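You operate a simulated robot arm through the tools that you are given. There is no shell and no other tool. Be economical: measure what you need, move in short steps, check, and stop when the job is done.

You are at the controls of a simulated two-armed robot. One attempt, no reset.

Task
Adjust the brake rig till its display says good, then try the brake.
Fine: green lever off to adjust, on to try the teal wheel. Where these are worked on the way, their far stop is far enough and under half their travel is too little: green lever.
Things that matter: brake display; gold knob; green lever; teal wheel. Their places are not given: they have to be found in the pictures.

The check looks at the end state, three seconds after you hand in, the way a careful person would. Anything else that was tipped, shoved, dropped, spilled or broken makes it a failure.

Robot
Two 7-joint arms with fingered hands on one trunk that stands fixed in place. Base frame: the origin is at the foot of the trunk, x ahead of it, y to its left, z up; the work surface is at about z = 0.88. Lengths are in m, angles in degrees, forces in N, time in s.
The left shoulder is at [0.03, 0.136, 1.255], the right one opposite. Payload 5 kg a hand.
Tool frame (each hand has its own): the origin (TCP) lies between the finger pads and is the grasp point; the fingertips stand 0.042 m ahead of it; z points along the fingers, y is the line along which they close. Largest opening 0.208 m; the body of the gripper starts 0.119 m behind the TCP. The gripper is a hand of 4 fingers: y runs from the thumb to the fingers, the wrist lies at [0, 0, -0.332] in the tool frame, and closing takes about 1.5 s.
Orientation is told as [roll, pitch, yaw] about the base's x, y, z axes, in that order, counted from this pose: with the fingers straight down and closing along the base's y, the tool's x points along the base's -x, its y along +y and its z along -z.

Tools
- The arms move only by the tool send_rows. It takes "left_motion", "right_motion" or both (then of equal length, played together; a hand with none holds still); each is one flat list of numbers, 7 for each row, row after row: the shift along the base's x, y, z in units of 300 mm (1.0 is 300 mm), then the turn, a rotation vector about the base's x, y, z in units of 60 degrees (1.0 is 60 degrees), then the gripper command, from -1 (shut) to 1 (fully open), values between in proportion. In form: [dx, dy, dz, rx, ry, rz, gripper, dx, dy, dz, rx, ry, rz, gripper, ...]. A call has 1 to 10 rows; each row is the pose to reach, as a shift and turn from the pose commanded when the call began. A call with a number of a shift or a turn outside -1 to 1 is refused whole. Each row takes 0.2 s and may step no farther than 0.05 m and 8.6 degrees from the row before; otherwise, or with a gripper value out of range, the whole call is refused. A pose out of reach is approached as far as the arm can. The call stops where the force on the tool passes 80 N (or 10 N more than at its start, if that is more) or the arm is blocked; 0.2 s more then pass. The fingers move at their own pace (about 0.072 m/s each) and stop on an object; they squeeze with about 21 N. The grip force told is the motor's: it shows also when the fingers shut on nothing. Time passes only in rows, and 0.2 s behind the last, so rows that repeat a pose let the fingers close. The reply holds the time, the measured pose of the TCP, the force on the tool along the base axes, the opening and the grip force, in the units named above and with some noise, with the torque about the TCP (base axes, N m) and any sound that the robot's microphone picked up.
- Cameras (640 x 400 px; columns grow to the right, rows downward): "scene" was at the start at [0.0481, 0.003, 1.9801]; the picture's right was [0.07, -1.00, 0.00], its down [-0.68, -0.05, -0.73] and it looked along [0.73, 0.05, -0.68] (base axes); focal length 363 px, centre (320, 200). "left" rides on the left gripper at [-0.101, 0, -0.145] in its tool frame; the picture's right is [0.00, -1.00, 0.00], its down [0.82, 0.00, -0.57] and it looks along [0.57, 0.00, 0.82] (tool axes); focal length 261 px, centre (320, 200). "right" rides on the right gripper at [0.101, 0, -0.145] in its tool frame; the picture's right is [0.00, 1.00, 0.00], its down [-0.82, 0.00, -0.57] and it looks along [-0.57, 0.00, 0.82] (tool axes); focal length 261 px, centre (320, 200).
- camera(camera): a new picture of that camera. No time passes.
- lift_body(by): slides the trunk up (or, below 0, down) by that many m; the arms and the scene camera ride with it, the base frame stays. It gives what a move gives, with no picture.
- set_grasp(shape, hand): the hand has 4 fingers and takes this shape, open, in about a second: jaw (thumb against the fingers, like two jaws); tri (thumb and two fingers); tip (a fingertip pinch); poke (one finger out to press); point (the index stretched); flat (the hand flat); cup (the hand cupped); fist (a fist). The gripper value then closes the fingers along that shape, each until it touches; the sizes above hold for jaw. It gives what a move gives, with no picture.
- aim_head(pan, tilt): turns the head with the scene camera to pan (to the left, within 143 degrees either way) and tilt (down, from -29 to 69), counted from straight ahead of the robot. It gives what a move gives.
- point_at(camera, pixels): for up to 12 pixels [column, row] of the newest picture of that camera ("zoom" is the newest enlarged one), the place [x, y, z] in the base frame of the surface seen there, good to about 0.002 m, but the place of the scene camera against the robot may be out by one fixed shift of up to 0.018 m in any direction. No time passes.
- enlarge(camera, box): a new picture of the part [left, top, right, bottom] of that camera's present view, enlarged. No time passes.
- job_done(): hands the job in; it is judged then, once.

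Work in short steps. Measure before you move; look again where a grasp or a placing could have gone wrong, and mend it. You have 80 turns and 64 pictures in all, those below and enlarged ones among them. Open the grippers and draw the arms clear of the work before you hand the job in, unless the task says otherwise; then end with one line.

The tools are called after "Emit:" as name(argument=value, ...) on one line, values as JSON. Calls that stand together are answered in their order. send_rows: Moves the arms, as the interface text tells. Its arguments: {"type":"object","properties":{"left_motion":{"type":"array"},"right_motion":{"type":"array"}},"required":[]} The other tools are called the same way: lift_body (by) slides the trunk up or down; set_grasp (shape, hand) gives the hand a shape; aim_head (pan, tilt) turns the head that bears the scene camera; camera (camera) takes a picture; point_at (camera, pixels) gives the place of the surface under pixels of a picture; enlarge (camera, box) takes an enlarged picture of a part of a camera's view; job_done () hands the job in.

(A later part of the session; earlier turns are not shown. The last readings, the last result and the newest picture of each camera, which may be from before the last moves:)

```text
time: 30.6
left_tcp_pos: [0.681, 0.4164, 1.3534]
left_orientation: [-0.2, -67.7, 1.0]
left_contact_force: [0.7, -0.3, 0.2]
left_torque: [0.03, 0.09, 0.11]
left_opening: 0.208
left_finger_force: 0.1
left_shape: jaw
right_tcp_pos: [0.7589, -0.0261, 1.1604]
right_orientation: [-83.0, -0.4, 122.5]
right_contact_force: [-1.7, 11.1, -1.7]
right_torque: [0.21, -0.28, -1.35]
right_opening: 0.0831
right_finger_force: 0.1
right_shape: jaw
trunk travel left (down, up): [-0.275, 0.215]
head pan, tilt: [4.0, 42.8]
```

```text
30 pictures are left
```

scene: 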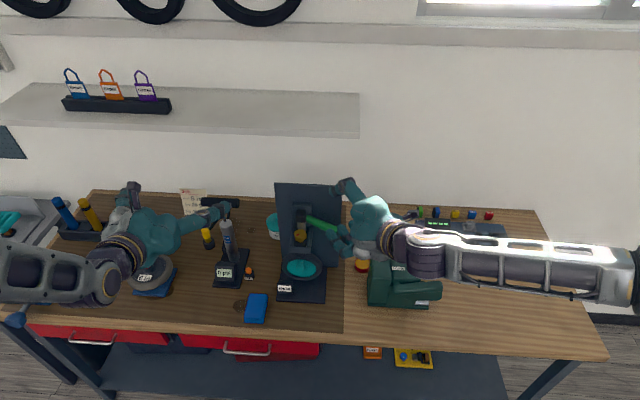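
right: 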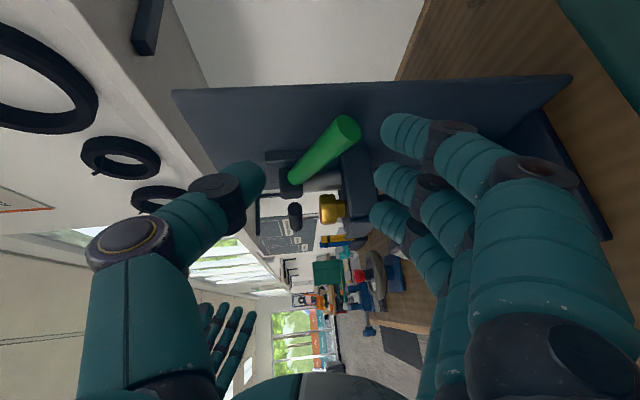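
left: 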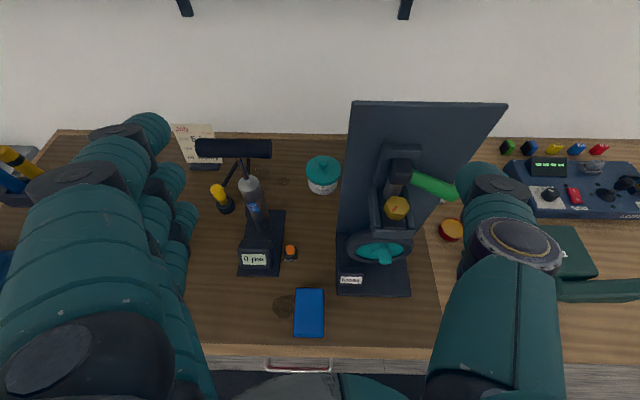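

An 11 N side force hints that the hand brushes something; I rise 1 cm and then advance slowly along the tool axis.

Emit:
send_rows(right_motion=[0, 0.02, 0.04, 0, 0, 0, -0.2, 0.06, 0.05, 0.04, 0, 0, 0, -0.2, 0.12, 0.08, 0.02, 0, 0, 0, -0.2, 0.2, 0.12, 0, 0, 0, 0, -0.2])

Emit:
camera(camera="scene")

Emit:
enlarge(camera="right", box=[220, 70, 500, 260])

```text
time: 31.6
left_tcp_pos: [0.6803, 0.417, 1.3522]
left_orientation: [-0.2, -67.7, 1.1]
left_contact_force: [0.9, 0.6, 0.0]
left_torque: [-0.04, -0.04, -0.11]
left_opening: 0.2077
left_finger_force: 0.1
left_shape: jaw
right_tcp_pos: [0.8186, 0.0094, 1.1628]
right_orientation: [-83.1, -1.0, 122.3]
right_contact_force: [-1.8, 0.3, -1.4]
right_torque: [0.06, 0.12, 0.07]
right_opening: 0.0838
right_finger_force: 0.1
right_shape: jaw
trunk travel left (down, up): [-0.275, 0.215]
head pan, tilt: [4.0, 42.8]
```

```text
29 pictures are left
```

scene: 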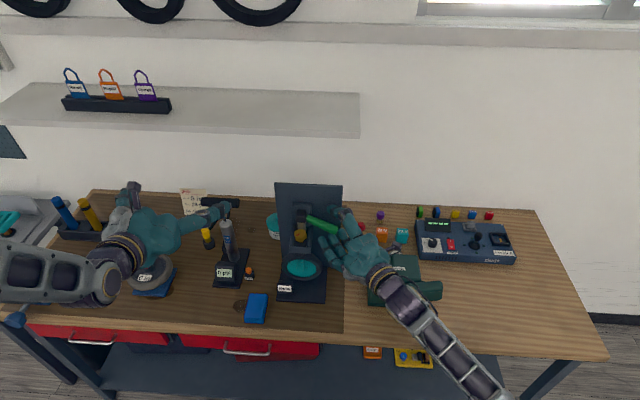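

```text
2.11 times, centred on (360, 165) of right
```

zoom: 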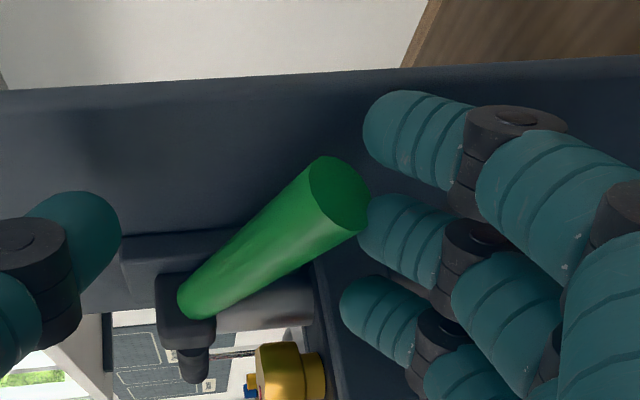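

Well straddled, no load. I raise 6 cm.

Emit:
send_rows(right_motion=[0, 0, 0.05, 0, 0, 0, -0.2, 0, 0, 0.1, 0, 0, 0, -0.2, 0, 0, 0.15, 0, 0, 0, -0.2, 0, 0, 0.2, 0, 0, 0, -0.2])

Emit:
enlarge(camera="scene", box=[260, 170, 460, 310])

```text
time: 32.6
left_tcp_pos: [0.6794, 0.4159, 1.3544]
left_orientation: [-0.1, -67.6, 1.0]
left_contact_force: [-0.4, -0.9, 0.3]
left_torque: [0.01, 0.0, 0.05]
left_opening: 0.2079
left_finger_force: 0.0
left_shape: jaw
right_tcp_pos: [0.8166, 0.0103, 1.2244]
right_orientation: [-83.3, -1.2, 122.4]
right_contact_force: [-0.2, -0.9, -0.7]
right_torque: [-0.02, 0.01, 0.05]
right_opening: 0.0834
right_finger_force: 0.1
right_shape: jaw
trunk travel left (down, up): [-0.275, 0.215]
head pan, tilt: [4.0, 42.8]
```

```text
2.86 times, centred on (360, 240) of scene
```

zoom: 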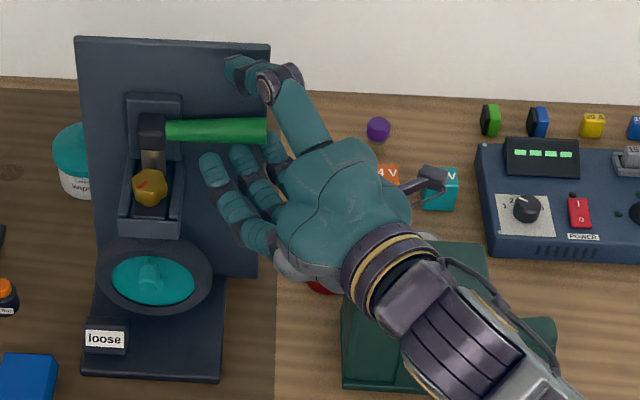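

The lever rises freely; now horizontal. I keep raising, shifting slightly left along the arc.

Emit:
send_rows(right_motion=[0, 0.0, 0.05, 0, 0, 0, -0.2, 0, 0.01, 0.1, 0, 0, 0, -0.2, 0, 0.03, 0.15, 0, 0, 0, -0.2, 0, 0.05, 0.2, 0, 0, 0, -0.2, 0, 0.07, 0.25, 0, 0, 0, -0.2])

Emit:
enlarge(camera="scene", box=[260, 170, 460, 310])

```text
time: 33.8
left_tcp_pos: [0.6809, 0.4124, 1.3537]
left_orientation: [0.1, -67.6, 0.7]
left_contact_force: [0.6, 0.0, -0.8]
left_torque: [0.01, 0.0, 0.06]
left_opening: 0.2082
left_finger_force: 0.1
left_shape: jaw
right_tcp_pos: [0.8197, 0.023, 1.2918]
right_orientation: [-82.9, -1.0, 121.8]
right_contact_force: [-10.4, -26.5, -18.8]
right_torque: [-1.98, 1.18, -0.48]
right_opening: 0.0932
right_finger_force: 0.1
right_shape: jaw
trunk travel left (down, up): [-0.275, 0.215]
head pan, tilt: [4.0, 42.8]
```

```text
2.86 times, centred on (360, 240) of scene
```

zoom: 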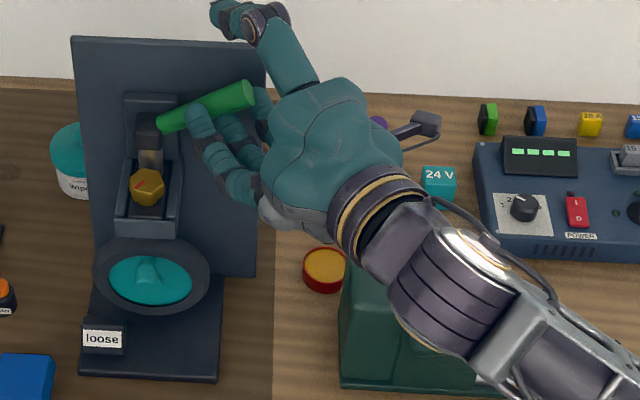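

The lever is about at +25° with a reaction force (its upper stop), and the rig may have been nudged slightly. I ease down to unload and look.

Emit:
send_rows(right_motion=[0, -0.03, -0.03, 0, 0, 0, -0.2, 0, -0.05, -0.06, 0, 0, 0, -0.2, 0, -0.06, -0.12, 0, 0, 0, -0.2])

Emit:
enlarge(camera="scene", box=[260, 170, 460, 310])

```text
time: 34.6
left_tcp_pos: [0.6796, 0.4162, 1.3549]
left_orientation: [0.0, -67.6, 1.0]
left_contact_force: [-0.1, -0.4, 0.1]
left_torque: [0.01, 0.01, 0.0]
left_opening: 0.2077
left_finger_force: 0.0
left_shape: jaw
right_tcp_pos: [0.817, 0.0138, 1.2639]
right_orientation: [-83.4, -1.0, 122.6]
right_contact_force: [0.0, -0.1, 0.9]
right_torque: [-0.05, 0.01, 0.01]
right_opening: 0.0835
right_finger_force: 0.1
right_shape: jaw
trunk travel left (down, up): [-0.275, 0.215]
head pan, tilt: [4.0, 42.8]
```

```text
2.86 times, centred on (360, 240) of scene
```

zoom: 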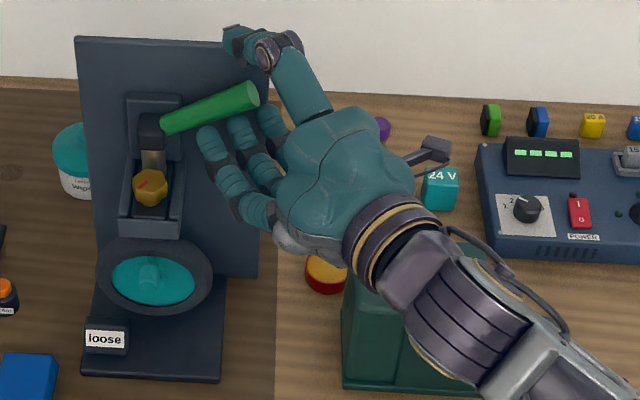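

The rig is back in its place (it was the camera flexing). The lever stays up; I measure its angle and look at the display: still "loose".

Emit:
point_at(camera="zoom", pixels=[[175, 122], [210, 108], [240, 98], [253, 95], [150, 185], [147, 125]])

```text
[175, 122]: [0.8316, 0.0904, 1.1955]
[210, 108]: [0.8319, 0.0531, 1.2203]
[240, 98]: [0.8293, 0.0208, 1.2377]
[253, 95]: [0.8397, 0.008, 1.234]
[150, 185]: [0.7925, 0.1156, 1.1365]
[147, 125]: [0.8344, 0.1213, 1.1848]
```

The lever is at +31°, from −28°, so a ±30° lever at its upper stop. I retract the right hand and bring the left hand back to fingers-down, tip shape, over the rig to try the knob.

Emit:
send_rows(right_motion=[-0.09, -0.06, 0.0, 0, 0, 0, -0.2, -0.18, -0.12, 0.02, 0, 0, 0, -0.2, -0.27, -0.2, 0.04, 0, 0, 0, -0.2, -0.3, -0.32, 0.06, 0, 0, 0, -0.2, -0.3, -0.44, 0.08, 0, 0, 0, -0.2, -0.3, -0.56, 0.1, 0, 0, 0, -0.2, -0.3, -0.68, 0.12, 0, 0, 0, -0.2, -0.3, -0.8, 0.15, 0, 0, 0, -0.2, -0.3, -0.9, 0.18, 0, 0, 0, -0.2, -0.3, -0.95, 0.2, 0, 0, 0, -0.2], left_motion=[0, -0.01, 0.03, 0, 0.1, 0, 1, 0, -0.03, 0.06, 0, 0.2, 0, 1, 0, -0.06, 0.1, 0, 0.3, 0, 1, 0, -0.1, 0.13, 0, 0.4, 0, 1, 0, -0.15, 0.17, 0, 0.5, 0, 1, 0, -0.2, 0.2, 0, 0.6, 0, 1, 0, -0.25, 0.23, 0, 0.7, 0, 1, 0, -0.3, 0.26, 0, 0.8, 0, 1, 0, -0.35, 0.3, 0, 0.9, 0, 1, 0, -0.4, 0.3, 0, 1.0, 0, 1])

Emit:
set_grasp(hand="left", shape="tip")

```text
time: 36.8
left_tcp_pos: [0.6807, 0.2956, 1.4415]
left_orientation: [0.8, -7.4, 0.5]
left_contact_force: [0.7, -0.4, -0.1]
left_torque: [0.03, 0.16, -0.03]
left_opening: 0.208
left_finger_force: 0.1
left_shape: jaw
right_tcp_pos: [0.7269, -0.2757, 1.3195]
right_orientation: [-83.2, -1.1, 122.4]
right_contact_force: [0.1, -0.8, 0.1]
right_torque: [0.05, -0.08, 0.08]
right_opening: 0.0832
right_finger_force: 0.1
right_shape: jaw
trunk travel left (down, up): [-0.275, 0.215]
head pan, tilt: [4.0, 42.8]
```

```text
time: 37.7
left_tcp_pos: [0.679, 0.297, 1.4415]
left_orientation: [0.8, -7.6, 0.3]
left_contact_force: [0.4, 0.1, 0.7]
left_torque: [0.04, 0.05, 0.02]
left_opening: 0.2077
left_finger_force: 0.0
left_shape: tip
right_tcp_pos: [0.7259, -0.2764, 1.3205]
right_orientation: [-83.2, -1.0, 122.4]
right_contact_force: [-0.2, -0.4, -0.3]
right_torque: [0.02, -0.01, 0.01]
right_opening: 0.0835
right_finger_force: 0.0
right_shape: jaw
trunk travel left (down, up): [-0.275, 0.215]
head pan, tilt: [4.0, 42.8]
```

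Emit:
send_rows(left_motion=[0.04, -0.08, -0.03, 0, 0.03, 0, 0.6, 0.1, -0.17, -0.06, 0, 0.06, 0, 0.2, 0.16, -0.26, -0.1, 0, 0.09, 0, -0.2, 0.23, -0.35, -0.15, 0, 0.125, 0, -0.2, 0.3, -0.44, -0.2, 0, 0.125, 0, -0.2, 0.36, -0.52, -0.26, 0, 0.125, 0, -0.2, 0.38, -0.6, -0.33, 0, 0.125, 0, -0.2])

Emit:
camera(camera="left")

Emit:
enlarge(camera="scene", box=[200, 150, 360, 310])

```text
time: 39.3
left_tcp_pos: [0.7928, 0.1138, 1.3462]
left_orientation: [0.8, -0.1, 0.5]
left_contact_force: [0.9, 0.4, 0.2]
left_torque: [0.07, 0.02, -0.04]
left_opening: 0.0836
left_finger_force: 0.1
left_shape: tip
right_tcp_pos: [0.7263, -0.2766, 1.3191]
right_orientation: [-83.1, -1.1, 122.4]
right_contact_force: [0.6, -0.2, 0.4]
right_torque: [0.05, -0.02, 0.06]
right_opening: 0.0834
right_finger_force: 0.1
right_shape: jaw
trunk travel left (down, up): [-0.275, 0.215]
head pan, tilt: [4.0, 42.8]
```

```text
24 pictures are left
```

left: 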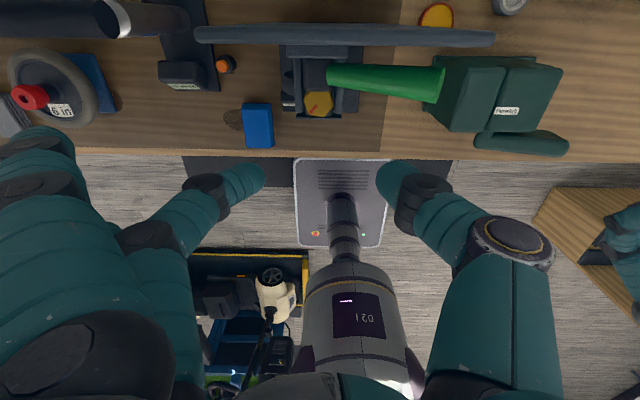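

```text
2.50 times, centred on (280, 230) of scene
```

zoom: 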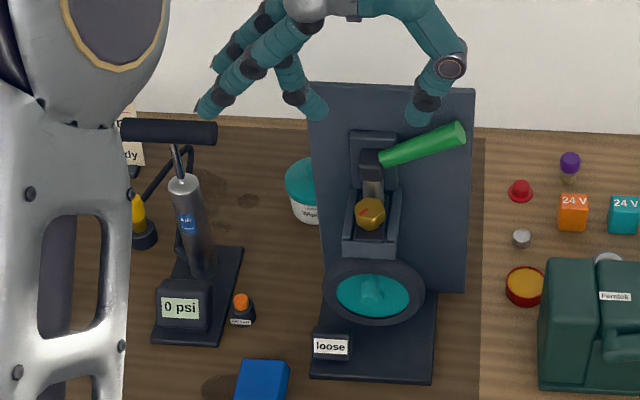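

The left camera sees the knob at (318,103). I measure the knob, walls and lever, and the pump handle.

Emit:
point_at(camera="left", pixels=[[306, 103], [320, 95], [333, 103], [320, 115], [319, 103], [300, 90], [340, 90], [335, 75], [430, 85], [320, 70], [100, 25], [320, 40]])

Emit:
enlarge(camera="left", box=[260, 30, 400, 130])

```text
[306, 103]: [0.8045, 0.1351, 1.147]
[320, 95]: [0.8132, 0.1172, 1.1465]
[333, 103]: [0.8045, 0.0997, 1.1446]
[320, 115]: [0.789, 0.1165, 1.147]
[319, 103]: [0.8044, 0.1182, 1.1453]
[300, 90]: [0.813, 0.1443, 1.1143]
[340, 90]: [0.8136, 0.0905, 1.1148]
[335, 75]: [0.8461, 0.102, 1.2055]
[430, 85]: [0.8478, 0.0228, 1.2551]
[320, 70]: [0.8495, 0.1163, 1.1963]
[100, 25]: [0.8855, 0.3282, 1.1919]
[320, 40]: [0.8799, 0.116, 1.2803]
```

```text
4.00 times, centred on (330, 80) of left
```

zoom: 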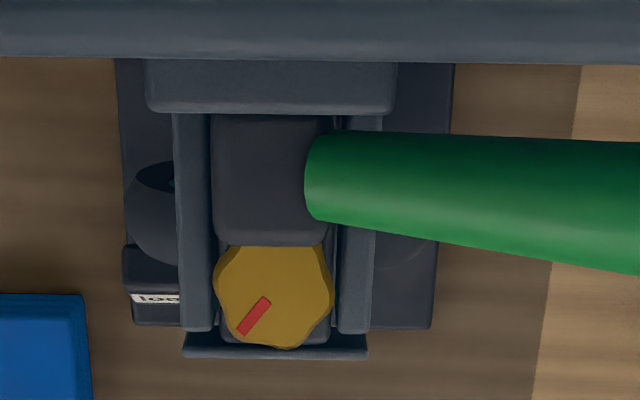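

Emit:
point_at(camera="left", pixels=[[250, 175], [258, 180], [388, 175], [380, 182]])

Emit:
send_rows(left_motion=[0.01, 0.005, -0.1, -0.0, 0, 0, -0.2, 0.03, 0.01, -0.2, 0, 0, 0, -0.2, 0.03, 0.01, -0.3, 0, 0, 0, -0.2, 0.03, 0.01, -0.4, 0, 0, 0, -0.2])

Emit:
camera(camera="left")

```text
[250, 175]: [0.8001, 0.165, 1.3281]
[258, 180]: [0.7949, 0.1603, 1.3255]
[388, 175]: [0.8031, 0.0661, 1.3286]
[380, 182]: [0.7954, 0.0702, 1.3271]
```

```text
time: 40.3
left_tcp_pos: [0.8038, 0.1194, 1.2252]
left_orientation: [0.8, 0.0, 0.2]
left_contact_force: [0.4, 0.2, -0.3]
left_torque: [-0.01, 0.15, 0.01]
left_opening: 0.0835
left_finger_force: 0.1
left_shape: tip
right_tcp_pos: [0.727, -0.2771, 1.318]
right_orientation: [-83.2, -1.0, 122.5]
right_contact_force: [0.5, 0.3, -0.3]
right_torque: [0.02, -0.02, 0.02]
right_opening: 0.0831
right_finger_force: 0.0
right_shape: jaw
trunk travel left (down, up): [-0.275, 0.215]
head pan, tilt: [4.0, 42.8]
```

```text
21 pictures are left
```

left: 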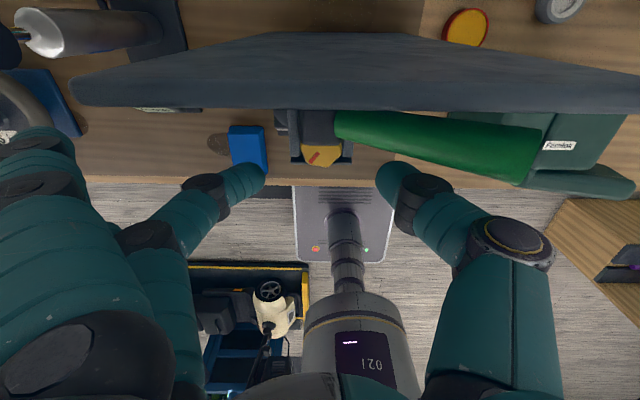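

Aligned over the knob, no contact. I go down to z≈1.165 and close on it.

Emit:
send_rows(left_motion=[0, -0.005, -0.07, 0, 0, 0, -0.2, 0, -0.006, -0.14, 0, 0, 0, -0.2, 0, -0.006, -0.2, 0, 0, 0, -0.2, 0, -0.006, -0.2, 0, 0, 0, -1, 0, -0.006, -0.2, 0, 0, 0, -1, 0, -0.006, -0.2, 0, 0, 0, -1, 0, -0.006, -0.2, 0, 0, 0, -1])

Emit:
enlarge(camera="scene", box=[230, 150, 370, 310])

```text
time: 41.9
left_tcp_pos: [0.8015, 0.1167, 1.1631]
left_orientation: [0.8, 0.0, 0.4]
left_contact_force: [-1.1, 1.0, -2.6]
left_torque: [0.05, 0.02, 0.0]
left_opening: 0.0316
left_finger_force: 21.2
left_shape: tip
right_tcp_pos: [0.7254, -0.2757, 1.3201]
right_orientation: [-83.2, -1.0, 122.4]
right_contact_force: [0.5, -0.2, 0.0]
right_torque: [-0.01, 0.01, -0.02]
right_opening: 0.0832
right_finger_force: 0.1
right_shape: jaw
trunk travel left (down, up): [-0.275, 0.215]
head pan, tilt: [4.0, 42.8]
```

```text
2.50 times, centred on (300, 230) of scene
```

zoom: 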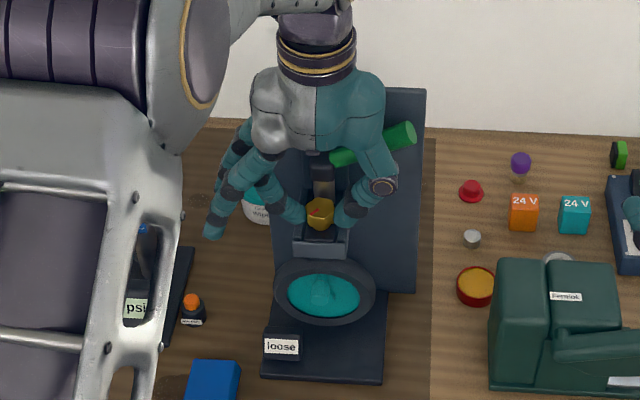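

The knob is gripped (opening 0.032, 21 N). I turn it clockwise (tightening) 30°.

Emit:
send_rows(left_motion=[0, 0, 0, 0, 0, -0.1, -1, 0, 0, 0, 0, 0, -0.2, -1, 0, 0, 0, 0, 0, -0.3, -1, 0, 0, 0, 0, 0, -0.4, -1, 0, 0, 0, 0, 0, -0.5, -1])

Emit:
enlarge(camera="scene", box=[250, 190, 350, 300])

```text
time: 43.1
left_tcp_pos: [0.7828, 0.1263, 1.1595]
left_orientation: [0.5, 2.3, -26.8]
left_contact_force: [-53.7, 19.3, 16.5]
left_torque: [0.33, -2.46, 3.58]
left_opening: 0.0244
left_finger_force: 21.0
left_shape: tip
right_tcp_pos: [0.7228, -0.277, 1.3227]
right_orientation: [-83.4, -1.0, 122.2]
right_contact_force: [0.7, -0.2, 0.0]
right_torque: [0.03, -0.01, 0.18]
right_opening: 0.0834
right_finger_force: 0.1
right_shape: jaw
trunk travel left (down, up): [-0.275, 0.215]
head pan, tilt: [4.0, 42.8]
stopped in row 5 (left hand): the force on the tool passed its limit at 91 N (the readings are from after the stop); the commanded pose is now the measured one
```

```text
3.64 times, centred on (300, 245) of scene
```

zoom: 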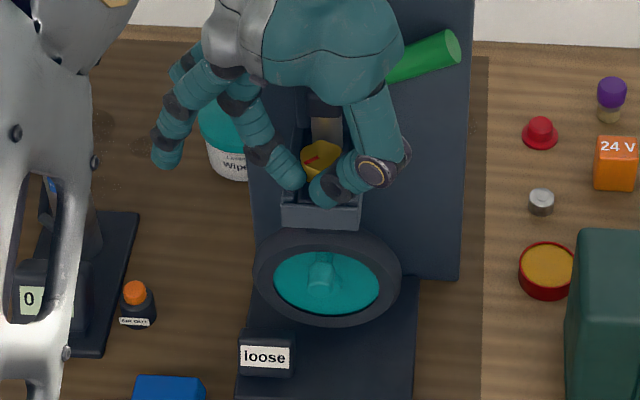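

The hand body met the panel while turning, and the fingers slid forward on the knob. I open, lift clear a little and check the knob mark.

Emit:
send_rows(left_motion=[-0.02, 0, 0, 0, 0, 0.05, -0.6, -0.03, 0, 0, 0, 0, 0.1, -0.2, -0.03, 0, 0.0, 0, 0, 0.15, -0.2, -0.03, 0, 0.1, 0, 0, 0.2, -0.2, -0.05, 0, 0.2, 0, 0, 0.3, -0.2, -0.1, 0, 0.33, 0, 0, 0.4, -0.2, -0.15, 0, 0.45, 0, 0, 0.45, -0.2])

Emit:
enlarge(camera="scene", box=[250, 190, 350, 300])

```text
time: 44.7
left_tcp_pos: [0.7464, 0.1223, 1.2929]
left_orientation: [0.4, 1.5, -0.2]
left_contact_force: [-1.4, 0.0, -0.3]
left_torque: [-0.01, -0.11, -0.02]
left_opening: 0.0825
left_finger_force: 0.1
left_shape: tip
right_tcp_pos: [0.7247, -0.2775, 1.3225]
right_orientation: [-83.3, -1.0, 122.3]
right_contact_force: [-0.9, -0.4, 0.1]
right_torque: [-0.03, 0.0, -0.02]
right_opening: 0.0835
right_finger_force: 0.1
right_shape: jaw
trunk travel left (down, up): [-0.275, 0.215]
head pan, tilt: [4.0, 42.8]
```

```text
3.64 times, centred on (300, 245) of scene
```

zoom: 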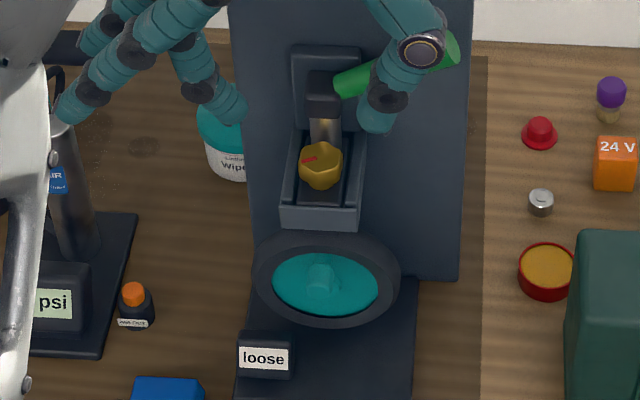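

The mark moved a bit clockwise, so the knob turns. I tilt the hand 35° toward me so its body stays clear of the panel.

Emit:
send_rows(left_motion=[0.0, 0, 0, 0, -0.12, 0, -0.3, 0.02, -0.005, -0.03, 0, -0.24, 0, -0.3, 0.04, -0.01, -0.07, 0, -0.36, 0, -0.3, 0.06, -0.017, -0.12, 0, -0.48, 0, -0.3, 0.08, -0.017, -0.17, 0, -0.58, 0, -0.3])

Emit:
camera(camera="left")

```text
time: 45.9
left_tcp_pos: [0.7712, 0.1185, 1.2413]
left_orientation: [0.6, -33.4, -0.2]
left_contact_force: [0.3, 0.6, 0.4]
left_torque: [0.02, 0.05, 0.02]
left_opening: 0.0734
left_finger_force: 0.0
left_shape: tip
right_tcp_pos: [0.726, -0.2761, 1.32]
right_orientation: [-83.2, -0.9, 122.3]
right_contact_force: [-0.4, -0.3, -0.9]
right_torque: [0.0, -0.01, 0.05]
right_opening: 0.0833
right_finger_force: 0.2
right_shape: jaw
trunk travel left (down, up): [-0.275, 0.215]
head pan, tilt: [4.0, 42.8]
```

```text
17 pictures are left
```

left: 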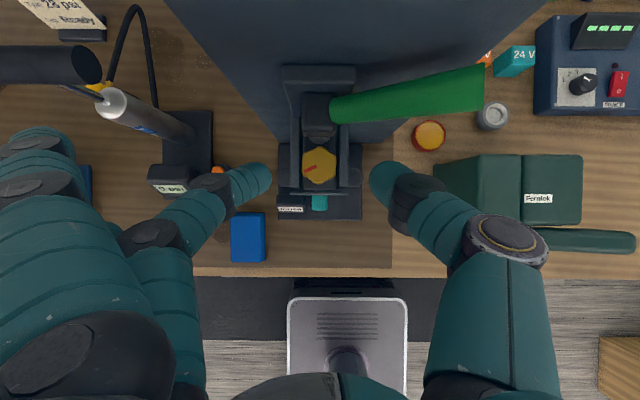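

Good view of knob and display. I yaw +30°, lower onto the knob and close.

Emit:
send_rows(left_motion=[0.02, -0.01, -0.05, 0, 0, 0.1, -0.3, 0.04, -0.02, -0.11, 0, 0, 0.2, -0.3, 0.063, -0.03, -0.17, 0, 0, 0.3, -0.3, 0.063, -0.03, -0.23, 0, 0, 0.4, -0.3, 0.063, -0.03, -0.287, 0, 0, 0.5, -0.3, 0.063, -0.03, -0.287, 0, 0, 0.5, -1, 0.063, -0.03, -0.287, 0, 0, 0.5, -1, 0.063, -0.03, -0.287, 0, 0, 0.5, -1])

```text
time: 47.7
left_tcp_pos: [0.7906, 0.1084, 1.1555]
left_orientation: [0.5, -33.3, 29.9]
left_contact_force: [0.7, -0.1, -0.1]
left_torque: [-0.04, -0.06, -0.05]
left_opening: 0.0316
left_finger_force: 21.0
left_shape: tip
right_tcp_pos: [0.727, -0.2763, 1.3217]
right_orientation: [-83.3, -1.0, 122.3]
right_contact_force: [1.0, 0.2, -0.3]
right_torque: [0.0, 0.01, -0.04]
right_opening: 0.0834
right_finger_force: 0.1
right_shape: jaw
trunk travel left (down, up): [-0.275, 0.215]
head pan, tilt: [4.0, 42.8]
```

Gripped at 0.032. I turn clockwise 60° about the knob axis.

Emit:
send_rows(left_motion=[0, 0.005, 0, 0, 0, -0.1, -1, -0.003, 0.01, 0, 0, 0, -0.2, -1, -0.005, 0.015, 0, 0, 0, -0.3, -1, -0.006, 0.02, 0, 0, 0, -0.4, -1, -0.007, 0.025, 0, 0, 0, -0.5, -1, -0.006, 0.03, 0, 0, 0, -0.6, -1, -0.005, 0.035, 0, 0, 0, -0.7, -1, -0.003, 0.04, 0, 0, 0, -0.8, -1, 0, 0.045, 0, 0, 0, -0.9, -1, 0, 0.05, 0, 0, 0, -1.0, -1])

Emit:
camera(camera="left")

```text
time: 49.9
left_tcp_pos: [0.7889, 0.1261, 1.1556]
left_orientation: [0.4, -33.4, -30.1]
left_contact_force: [-10.7, 12.1, -4.9]
left_torque: [0.29, 0.35, 0.27]
left_opening: 0.0317
left_finger_force: 21.2
left_shape: tip
right_tcp_pos: [0.7245, -0.2747, 1.3228]
right_orientation: [-83.2, -1.0, 122.3]
right_contact_force: [0.4, 0.8, 0.1]
right_torque: [-0.02, 0.01, -0.05]
right_opening: 0.0833
right_finger_force: 0.2
right_shape: jaw
trunk travel left (down, up): [-0.275, 0.215]
head pan, tilt: [4.0, 42.8]
```

```text
16 pictures are left
```

left: 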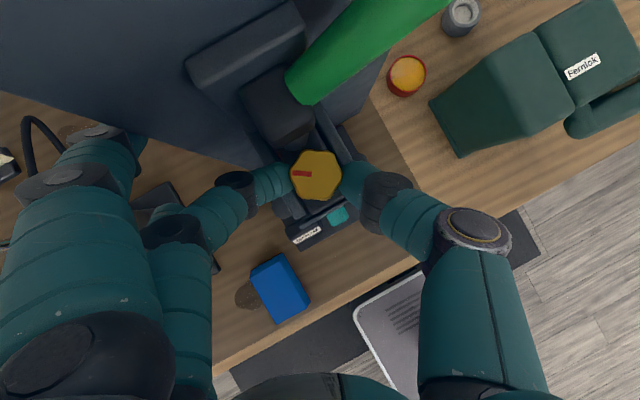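

Emit:
enlarge(camera="left", box=[260, 130, 380, 260])

```text
3.08 times, centred on (320, 195) of left
```

zoom: 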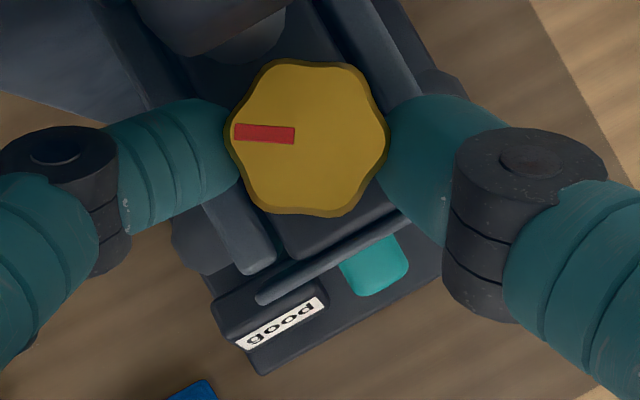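

The display reads "good" (upside down in the zoom). I open and withdraw upward, then check it stays.

Emit:
send_rows(left_motion=[0, 0, 0, 0, 0, 0, -0.6, 0, 0, 0, 0, 0, 0, -0.3, -0.02, 0, 0.03, 0, 0, 0, -0.3, -0.06, 0.02, 0.1, 0, 0, 0.07, -0.3, -0.1, 0.04, 0.2, 0, 0, 0.17, -0.3, -0.15, 0.08, 0.33, 0, 0, 0.27, -0.3, -0.2, 0.15, 0.45, 0, 0, 0.37, -0.3, -0.2, 0.25, 0.5, 0, 0, 0.47, -0.3, -0.2, 0.36, 0.5, 0, 0, 0.5, -0.3, -0.2, 0.48, 0.5, 0, 0, 0.5, -0.3])

Emit:
enlarge(camera="scene", box=[250, 180, 370, 310])

```text
time: 52.1
left_tcp_pos: [0.7292, 0.2688, 1.304]
left_orientation: [0.5, -33.4, -0.3]
left_contact_force: [0.3, -0.7, -0.1]
left_torque: [0.06, 0.0, 0.01]
left_opening: 0.0727
left_finger_force: 0.0
left_shape: tip
right_tcp_pos: [0.7241, -0.2766, 1.3214]
right_orientation: [-83.2, -1.0, 122.3]
right_contact_force: [0.6, 0.2, 0.0]
right_torque: [-0.04, -0.01, -0.04]
right_opening: 0.0833
right_finger_force: 0.0
right_shape: jaw
trunk travel left (down, up): [-0.275, 0.215]
head pan, tilt: [4.0, 42.8]
```

```text
3.08 times, centred on (310, 245) of scene
```

zoom: 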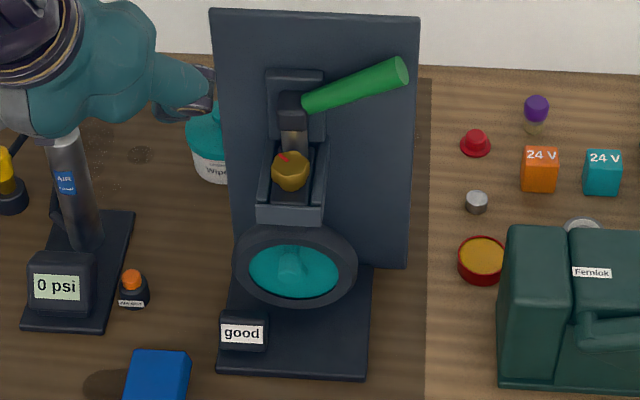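

"good" holds with the knob released, and the lever is still up. Next I set the lever on (back down): the right hand closes, tilts down, and goes over the lever.

Emit:
send_rows(right_motion=[0.01, 0.12, 0.03, -0.037, 0.059, 0, -0.6, 0.03, 0.26, 0.06, -0.074, 0.118, 0, -1, 0.05, 0.4, 0.09, -0.11, 0.177, 0, -1, 0.07, 0.54, 0.12, -0.147, 0.236, 0, -1, 0.1, 0.68, 0.12, -0.184, 0.295, 0, -1, 0.15, 0.82, 0.1, -0.221, 0.354, 0, -1, 0.22, 0.93, 0.06, -0.221, 0.354, 0, -1, 0.3, 0.97, 0.02, -0.221, 0.354, 0, -1, 0.337, 0.977, -0.04, -0.221, 0.354, 0, -1])

Emit:
enlarge(camera="scene", box=[250, 160, 410, 310])

```text
time: 54.1
left_tcp_pos: [0.7286, 0.2696, 1.303]
left_orientation: [0.5, -33.2, -0.2]
left_contact_force: [0.0, 1.0, 0.2]
left_torque: [-0.01, 0.07, -0.02]
left_opening: 0.0727
left_finger_force: 0.0
left_shape: tip
right_tcp_pos: [0.8282, 0.0159, 1.3076]
right_orientation: [-58.1, -1.1, 122.0]
right_contact_force: [0.6, 0.8, 0.0]
right_torque: [0.01, -0.01, 0.03]
right_opening: 0.0
right_finger_force: 21.0
right_shape: jaw
trunk travel left (down, up): [-0.275, 0.215]
head pan, tilt: [4.0, 42.8]
```

```text
2.67 times, centred on (330, 235) of scene
```

zoom: 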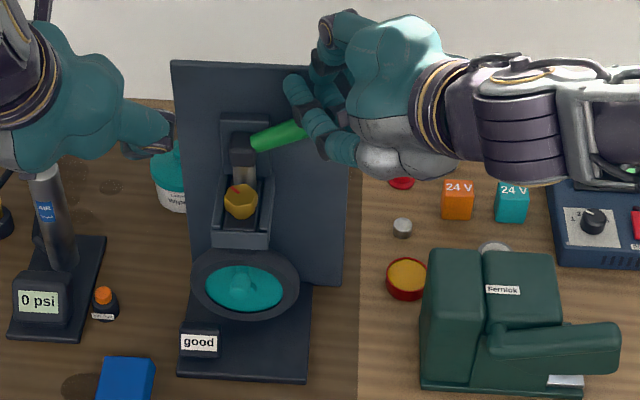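

Fingertips are above the lever's outer half. I press down ~12.5 cm in small rows.

Emit:
send_rows(right_motion=[0, 0, -0.06, 0, 0, 0, -1, 0, -0.005, -0.12, 0, 0, 0, -1, 0, -0.01, -0.18, 0, 0, 0, -1, 0, -0.01, -0.24, 0, 0, 0, -1, 0, -0.005, -0.3, 0, 0, 0, -1, 0, 0, -0.35, 0, 0, 0, -1, 0, 0, -0.4, 0, 0, 0, -1])

Emit:
enlarge(camera="scene", box=[250, 160, 410, 310])

```text
time: 55.7
left_tcp_pos: [0.7268, 0.2667, 1.3068]
left_orientation: [0.6, -33.5, -0.2]
left_contact_force: [0.2, 0.0, 0.2]
left_torque: [-0.03, 0.0, 0.0]
left_opening: 0.0728
left_finger_force: 0.1
left_shape: tip
right_tcp_pos: [0.8263, 0.0116, 1.1873]
right_orientation: [-58.2, -1.1, 121.9]
right_contact_force: [-24.7, -14.5, 7.1]
right_torque: [-0.05, -0.53, -1.21]
right_opening: 0.0
right_finger_force: 21.1
right_shape: jaw
trunk travel left (down, up): [-0.275, 0.215]
head pan, tilt: [4.0, 42.8]
```

```text
2.67 times, centred on (330, 235) of scene
```

zoom: 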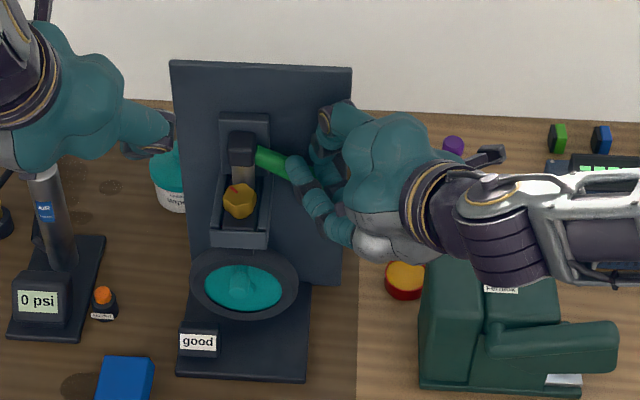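

The lever went down. The x force means a fingertip rubs the panel, so I back off 1 cm, press 2 cm more, then retract to look.

Emit:
send_rows(right_motion=[-0.04, 0, 0, 0, 0, 0, -1, -0.04, 0, -0.035, 0, 0, 0, -1, -0.04, 0, -0.07, 0, 0, 0, -1])

Emit:
send_rows(right_motion=[-0.02, 0, 0.06, 0, 0, 0, -1, -0.08, -0.02, 0.15, 0, 0, 0, -1, -0.15, -0.1, 0.25, 0, 0, 0, -1, -0.2, -0.22, 0.3, 0, 0, 0, -1, -0.2, -0.36, 0.35, 0, 0, 0, -1, -0.2, -0.5, 0.4, 0, 0, 0, -1, -0.2, -0.65, 0.4, 0, 0, 0, -1, -0.2, -0.8, 0.4, 0, 0, 0, -1])

Emit:
enlarge(camera="scene", box=[250, 160, 410, 310])

Emit:
point_at(camera="zoom", pixels=[[265, 158], [295, 172], [315, 182], [240, 280], [240, 270]])

```text
time: 56.5
left_tcp_pos: [0.7246, 0.268, 1.3082]
left_orientation: [0.5, -33.5, -0.1]
left_contact_force: [-0.1, 0.6, 0.5]
left_torque: [-0.04, 0.0, -0.01]
left_opening: 0.073
left_finger_force: 0.1
left_shape: tip
right_tcp_pos: [0.8113, 0.0157, 1.1715]
right_orientation: [-58.4, -0.9, 121.9]
right_contact_force: [-17.6, -10.3, 35.0]
right_torque: [0.43, -0.43, 0.01]
right_opening: 0.0
right_finger_force: 20.8
right_shape: jaw
trunk travel left (down, up): [-0.275, 0.215]
head pan, tilt: [4.0, 42.8]
```

```text
time: 58.3
left_tcp_pos: [0.7285, 0.2672, 1.3048]
left_orientation: [0.7, -33.2, -0.2]
left_contact_force: [0.2, -0.9, 0.3]
left_torque: [0.13, 0.03, 0.11]
left_opening: 0.0726
left_finger_force: 0.1
left_shape: tip
right_tcp_pos: [0.754, -0.2257, 1.2881]
right_orientation: [-58.2, -1.1, 121.9]
right_contact_force: [-0.2, 0.3, 0.8]
right_torque: [-0.03, -0.03, 0.0]
right_opening: 0.0
right_finger_force: 21.0
right_shape: jaw
trunk travel left (down, up): [-0.275, 0.215]
head pan, tilt: [4.0, 42.8]
```

```text
2.67 times, centred on (330, 235) of scene
```

zoom: 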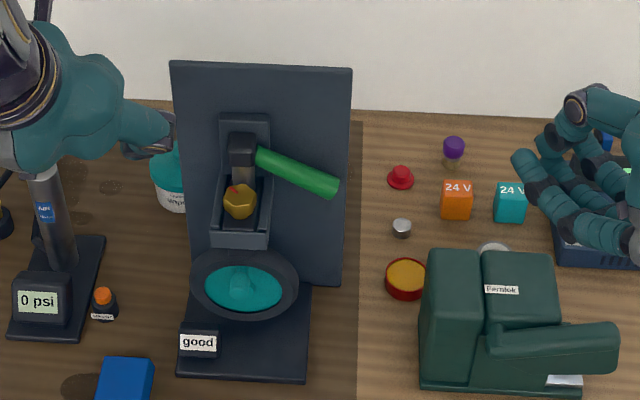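

```text
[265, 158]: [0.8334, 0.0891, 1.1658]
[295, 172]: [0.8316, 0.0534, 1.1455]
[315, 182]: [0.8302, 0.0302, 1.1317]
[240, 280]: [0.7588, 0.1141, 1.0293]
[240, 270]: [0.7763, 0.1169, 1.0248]
```

The lever is down at −30° with display "good". Now the wheel: I set the left hand to jaw and bring it in front of the wheel, nearly horizontal, heading slightly right.

Emit:
set_grasp(hand="left", shape="jaw")

Emit:
send_rows(left_motion=[-0.03, -0.03, -0.05, -0.022, -0.1, -0.06, 0, -0.06, -0.07, -0.1, -0.044, -0.2, -0.119, -0.4, -0.09, -0.11, -0.17, -0.066, -0.3, -0.179, -0.4, -0.13, -0.15, -0.25, -0.087, -0.4, -0.238, -0.4, -0.16, -0.19, -0.33, -0.109, -0.5, -0.298, -0.4, -0.2, -0.22, -0.42, -0.131, -0.6, -0.357, -0.4, -0.228, -0.257, -0.513, -0.153, -0.7, -0.417, -0.4])

Emit:
camera(camera="left")

```text
time: 59.2
left_tcp_pos: [0.7279, 0.2695, 1.3051]
left_orientation: [0.6, -33.3, -0.2]
left_contact_force: [0.0, -0.4, -0.4]
left_torque: [0.0, 0.0, 0.01]
left_opening: 0.2081
left_finger_force: 0.1
left_shape: jaw
right_tcp_pos: [0.7551, -0.2257, 1.2876]
right_orientation: [-58.2, -1.1, 121.9]
right_contact_force: [-0.1, -0.2, -0.1]
right_torque: [0.0, -0.03, 0.02]
right_opening: 0.0
right_finger_force: 20.8
right_shape: jaw
trunk travel left (down, up): [-0.275, 0.215]
head pan, tilt: [4.0, 42.8]
```

```text
time: 61.0
left_tcp_pos: [0.664, 0.1589, 1.1693]
left_orientation: [6.1, -77.2, -34.6]
left_contact_force: [-0.4, 2.5, -1.1]
left_torque: [-0.13, -0.13, -0.2]
left_opening: 0.0623
left_finger_force: 0.1
left_shape: jaw
right_tcp_pos: [0.7518, -0.2208, 1.2895]
right_orientation: [-58.2, -0.9, 122.0]
right_contact_force: [0.0, 2.3, 0.9]
right_torque: [-0.2, 0.07, -0.15]
right_opening: 0.0
right_finger_force: 21.1
right_shape: jaw
trunk travel left (down, up): [-0.275, 0.215]
head pan, tilt: [4.0, 42.8]
stopped in row 7 (left hand): the arm was blocked; the commanded pose is now the measured one
```

```text
10 pictures are left
```

left: 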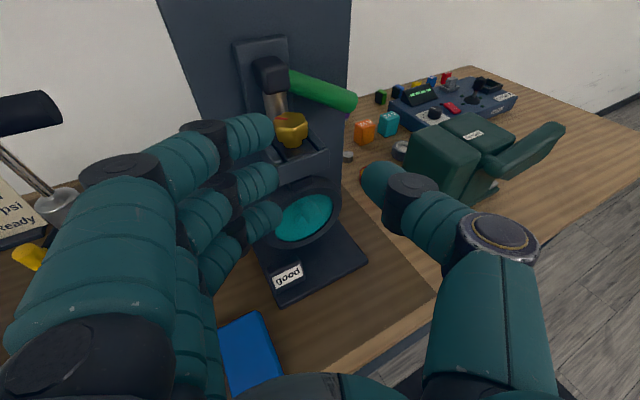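

Emit:
enlarge(camera="left", box=[230, 160, 370, 290])

Emit:
point_at(camera="left", pixels=[[322, 208], [305, 235], [290, 237], [310, 198], [305, 184], [337, 205], [315, 240], [305, 215], [295, 215], [285, 215]])

```text
3.08 times, centred on (300, 225) of left
```

zoom: 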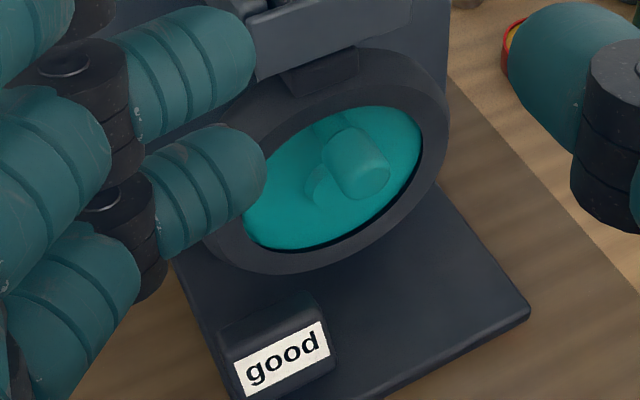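

```text
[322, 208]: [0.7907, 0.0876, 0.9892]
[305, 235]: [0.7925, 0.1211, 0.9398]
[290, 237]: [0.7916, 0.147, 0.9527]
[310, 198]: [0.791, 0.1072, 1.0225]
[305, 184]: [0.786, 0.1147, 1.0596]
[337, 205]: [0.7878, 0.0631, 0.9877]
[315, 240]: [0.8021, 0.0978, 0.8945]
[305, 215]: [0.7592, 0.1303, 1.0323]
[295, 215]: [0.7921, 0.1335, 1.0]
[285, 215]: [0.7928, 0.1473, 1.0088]
```

The teal disc (face x≈0.792, centre ≈(0.115, 0.99)) has a crank nub at top, about (0.755–0.79, 0.119, 1.025). I lower the open jaw in front of it and advance so thumb and fingers straddle the nub.

Emit:
send_rows(left_motion=[0.04, 0.01, -0.1, 0, 0, 0, -0.4, 0.08, 0.02, -0.2, 0, 0, 0, -0.4, 0.08, 0.02, -0.3, 0, 0, 0, -0.4, 0.08, 0.02, -0.417, 0, 0, 0, -0.4, 0.14, -0.01, -0.43, 0, 0, 0, -0.4, 0.2, -0.045, -0.445, 0, 0, 0, -0.4, 0.25, -0.073, -0.46, 0, 0, 0, -0.4])

Emit:
camera(camera="left")

```text
time: 62.6
left_tcp_pos: [0.736, 0.1384, 1.027]
left_orientation: [5.9, -76.9, -34.1]
left_contact_force: [-39.4, 21.3, 3.8]
left_torque: [0.23, 0.04, 1.92]
left_opening: 0.062
left_finger_force: 0.0
left_shape: jaw
right_tcp_pos: [0.7502, -0.2235, 1.2909]
right_orientation: [-58.3, -1.0, 121.8]
right_contact_force: [-1.0, -0.1, -0.8]
right_torque: [0.04, -0.03, 0.01]
right_opening: 0.0003
right_finger_force: 20.6
right_shape: jaw
trunk travel left (down, up): [-0.275, 0.215]
head pan, tilt: [4.0, 42.8]
```

```text
8 pictures are left
```

left: 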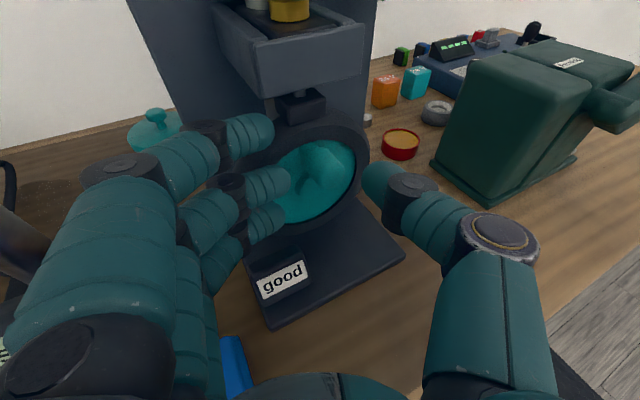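

A 39 N frontal force: fingertips touch the tyre. I back off 1 cm along the tool and close on the nub.

Emit:
send_rows(left_motion=[-0.02, 0.01, 0.005, 0, 0, 0, -0.4, -0.035, 0.018, 0.008, 0, 0, 0, -0.4, -0.035, 0.018, 0.008, 0, 0, 0, -1, -0.035, 0.018, 0.008, 0, 0, 0, -1, -0.035, 0.018, 0.008, 0, 0, 0, -1])

Emit:
enlarge(camera="left", box=[220, 100, 420, 300])

```text
time: 63.8
left_tcp_pos: [0.729, 0.1352, 1.031]
left_orientation: [5.7, -77.0, -34.6]
left_contact_force: [-5.6, -12.5, -1.0]
left_torque: [-0.02, 0.06, -0.44]
left_opening: 0.0161
left_finger_force: 19.1
left_shape: jaw
right_tcp_pos: [0.7547, -0.2258, 1.2877]
right_orientation: [-58.3, -1.1, 121.9]
right_contact_force: [0.1, -0.4, -0.6]
right_torque: [-0.02, 0.04, -0.02]
right_opening: 0.0002
right_finger_force: 20.8
right_shape: jaw
trunk travel left (down, up): [-0.275, 0.215]
head pan, tilt: [4.0, 42.8]
```

```text
2.00 times, centred on (320, 200) of left
```

zoom: 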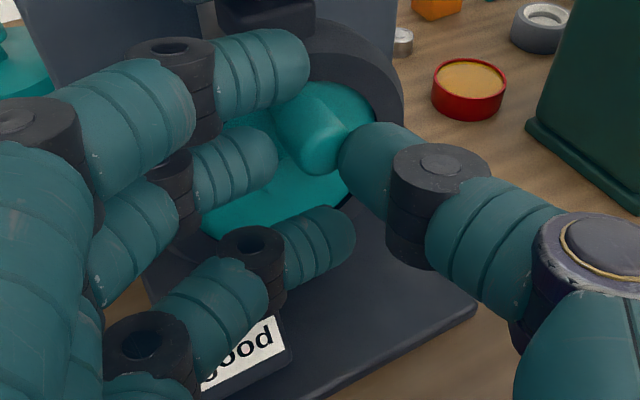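

The nub is held between thumb and top finger (opening 0.016). I turn the wheel by moving the nub clockwise along its arc (right and down).

Emit:
send_rows(left_motion=[0, -0.022, -0.002, 0, 0, 0, -1, 0, -0.042, -0.008, 0, 0, 0, -1, 0, -0.06, -0.017, 0, 0, 0, -1, 0, -0.077, -0.029, 0, 0, 0, -1, 0, -0.092, -0.044, 0, 0, 0, -1, 0, -0.104, -0.06, 0, 0, 0, -1, 0, -0.113, -0.078, 0, 0, 0, -1, 0, -0.118, -0.097, 0, 0, 0, -1])

Emit:
enlarge(camera="left", box=[220, 100, 420, 300])

```text
time: 65.8
left_tcp_pos: [0.7343, 0.1138, 1.0144]
left_orientation: [9.7, -78.3, -37.2]
left_contact_force: [-30.3, 38.2, 35.2]
left_torque: [-0.13, -1.29, 1.87]
left_opening: 0.0127
left_finger_force: 21.3
left_shape: jaw
right_tcp_pos: [0.7524, -0.2237, 1.2894]
right_orientation: [-58.2, -0.9, 121.9]
right_contact_force: [0.7, -0.5, -0.4]
right_torque: [0.05, 0.02, 0.09]
right_opening: 0.0001
right_finger_force: 21.1
right_shape: jaw
trunk travel left (down, up): [-0.275, 0.215]
head pan, tilt: [4.0, 42.8]
stopped in row 8 (left hand): the force on the tool passed its limit at 84 N (the readings are from after the stop); the commanded pose is now the measured one
```

```text
2.00 times, centred on (320, 200) of left
```

zoom: 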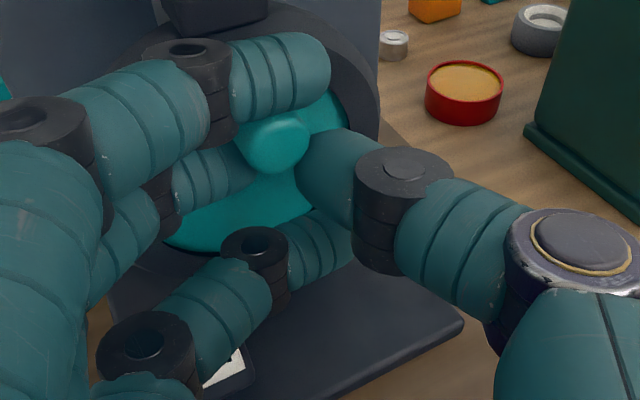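

The brake held hard (84 N limit). I open and back off to see the wheel and rig.

Emit:
send_rows(left_motion=[0, 0.02, 0.02, 0, 0, 0, -0.7, 0, 0.03, 0.03, 0, 0, 0, -0.4, -0.03, 0.05, 0.04, 0, 0, 0, -0.4, -0.12, 0.1, 0.05, 0, 0, 0, -0.4, -0.2, 0.15, 0.1, 0, 0, 0, -0.4, -0.22, 0.22, 0.22, 0, 0, 0, -0.4, -0.22, 0.3, 0.35, 0, 0, 0, -0.4])

Emit:
enlarge(camera="scene", box=[250, 160, 410, 310])

```text
time: 67.4
left_tcp_pos: [0.6689, 0.1969, 1.116]
left_orientation: [8.2, -78.0, -36.3]
left_contact_force: [0.1, -0.1, -0.1]
left_torque: [0.05, 0.01, 0.08]
left_opening: 0.0624
left_finger_force: 0.0
left_shape: jaw
right_tcp_pos: [0.7541, -0.2264, 1.2872]
right_orientation: [-58.2, -1.1, 121.7]
right_contact_force: [-0.3, -0.5, -0.3]
right_torque: [0.04, -0.04, -0.05]
right_opening: 0.0003
right_finger_force: 21.2
right_shape: jaw
trunk travel left (down, up): [-0.275, 0.215]
head pan, tilt: [4.0, 42.8]
```

```text
2.67 times, centred on (330, 235) of scene
```

zoom: 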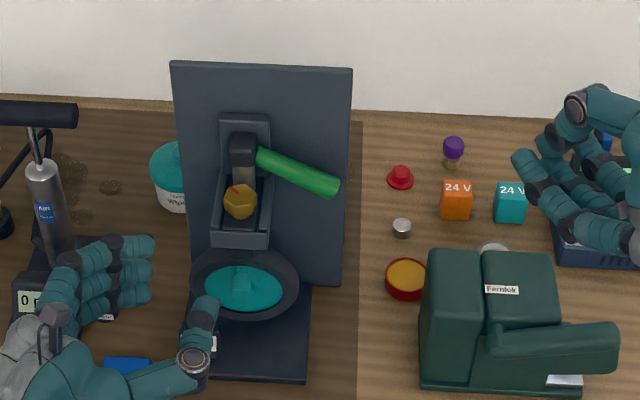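

The nub appears near its old place. I measure it against the earlier values ((0.759, 0.114, 1.029) at this pixel).

Emit:
enlarge(camera="scene", box=[290, 245, 330, 285])

Emit:
point_at(camera="zoom", pixels=[[240, 200], [270, 200], [300, 200], [330, 200], [360, 200], [210, 200], [300, 160], [300, 240], [180, 200], [270, 240]])

```text
10.00 times, centred on (310, 265) of scene
```

zoom: 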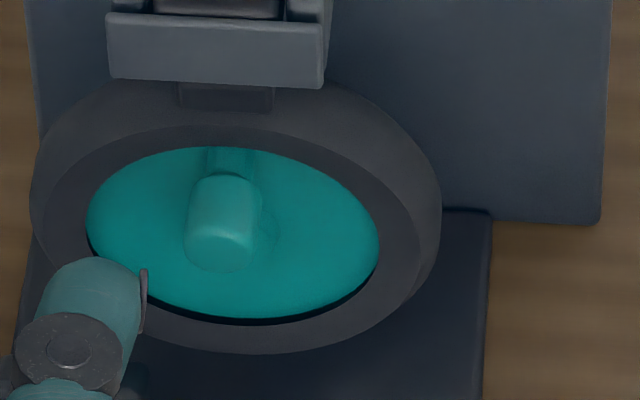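

```text
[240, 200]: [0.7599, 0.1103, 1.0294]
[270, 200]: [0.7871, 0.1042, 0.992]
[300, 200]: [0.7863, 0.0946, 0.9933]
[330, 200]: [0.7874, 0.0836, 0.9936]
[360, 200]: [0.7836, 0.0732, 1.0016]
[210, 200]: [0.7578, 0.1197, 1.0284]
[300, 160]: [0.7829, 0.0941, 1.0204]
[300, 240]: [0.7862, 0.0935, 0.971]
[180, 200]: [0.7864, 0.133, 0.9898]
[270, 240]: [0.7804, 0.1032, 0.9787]
```

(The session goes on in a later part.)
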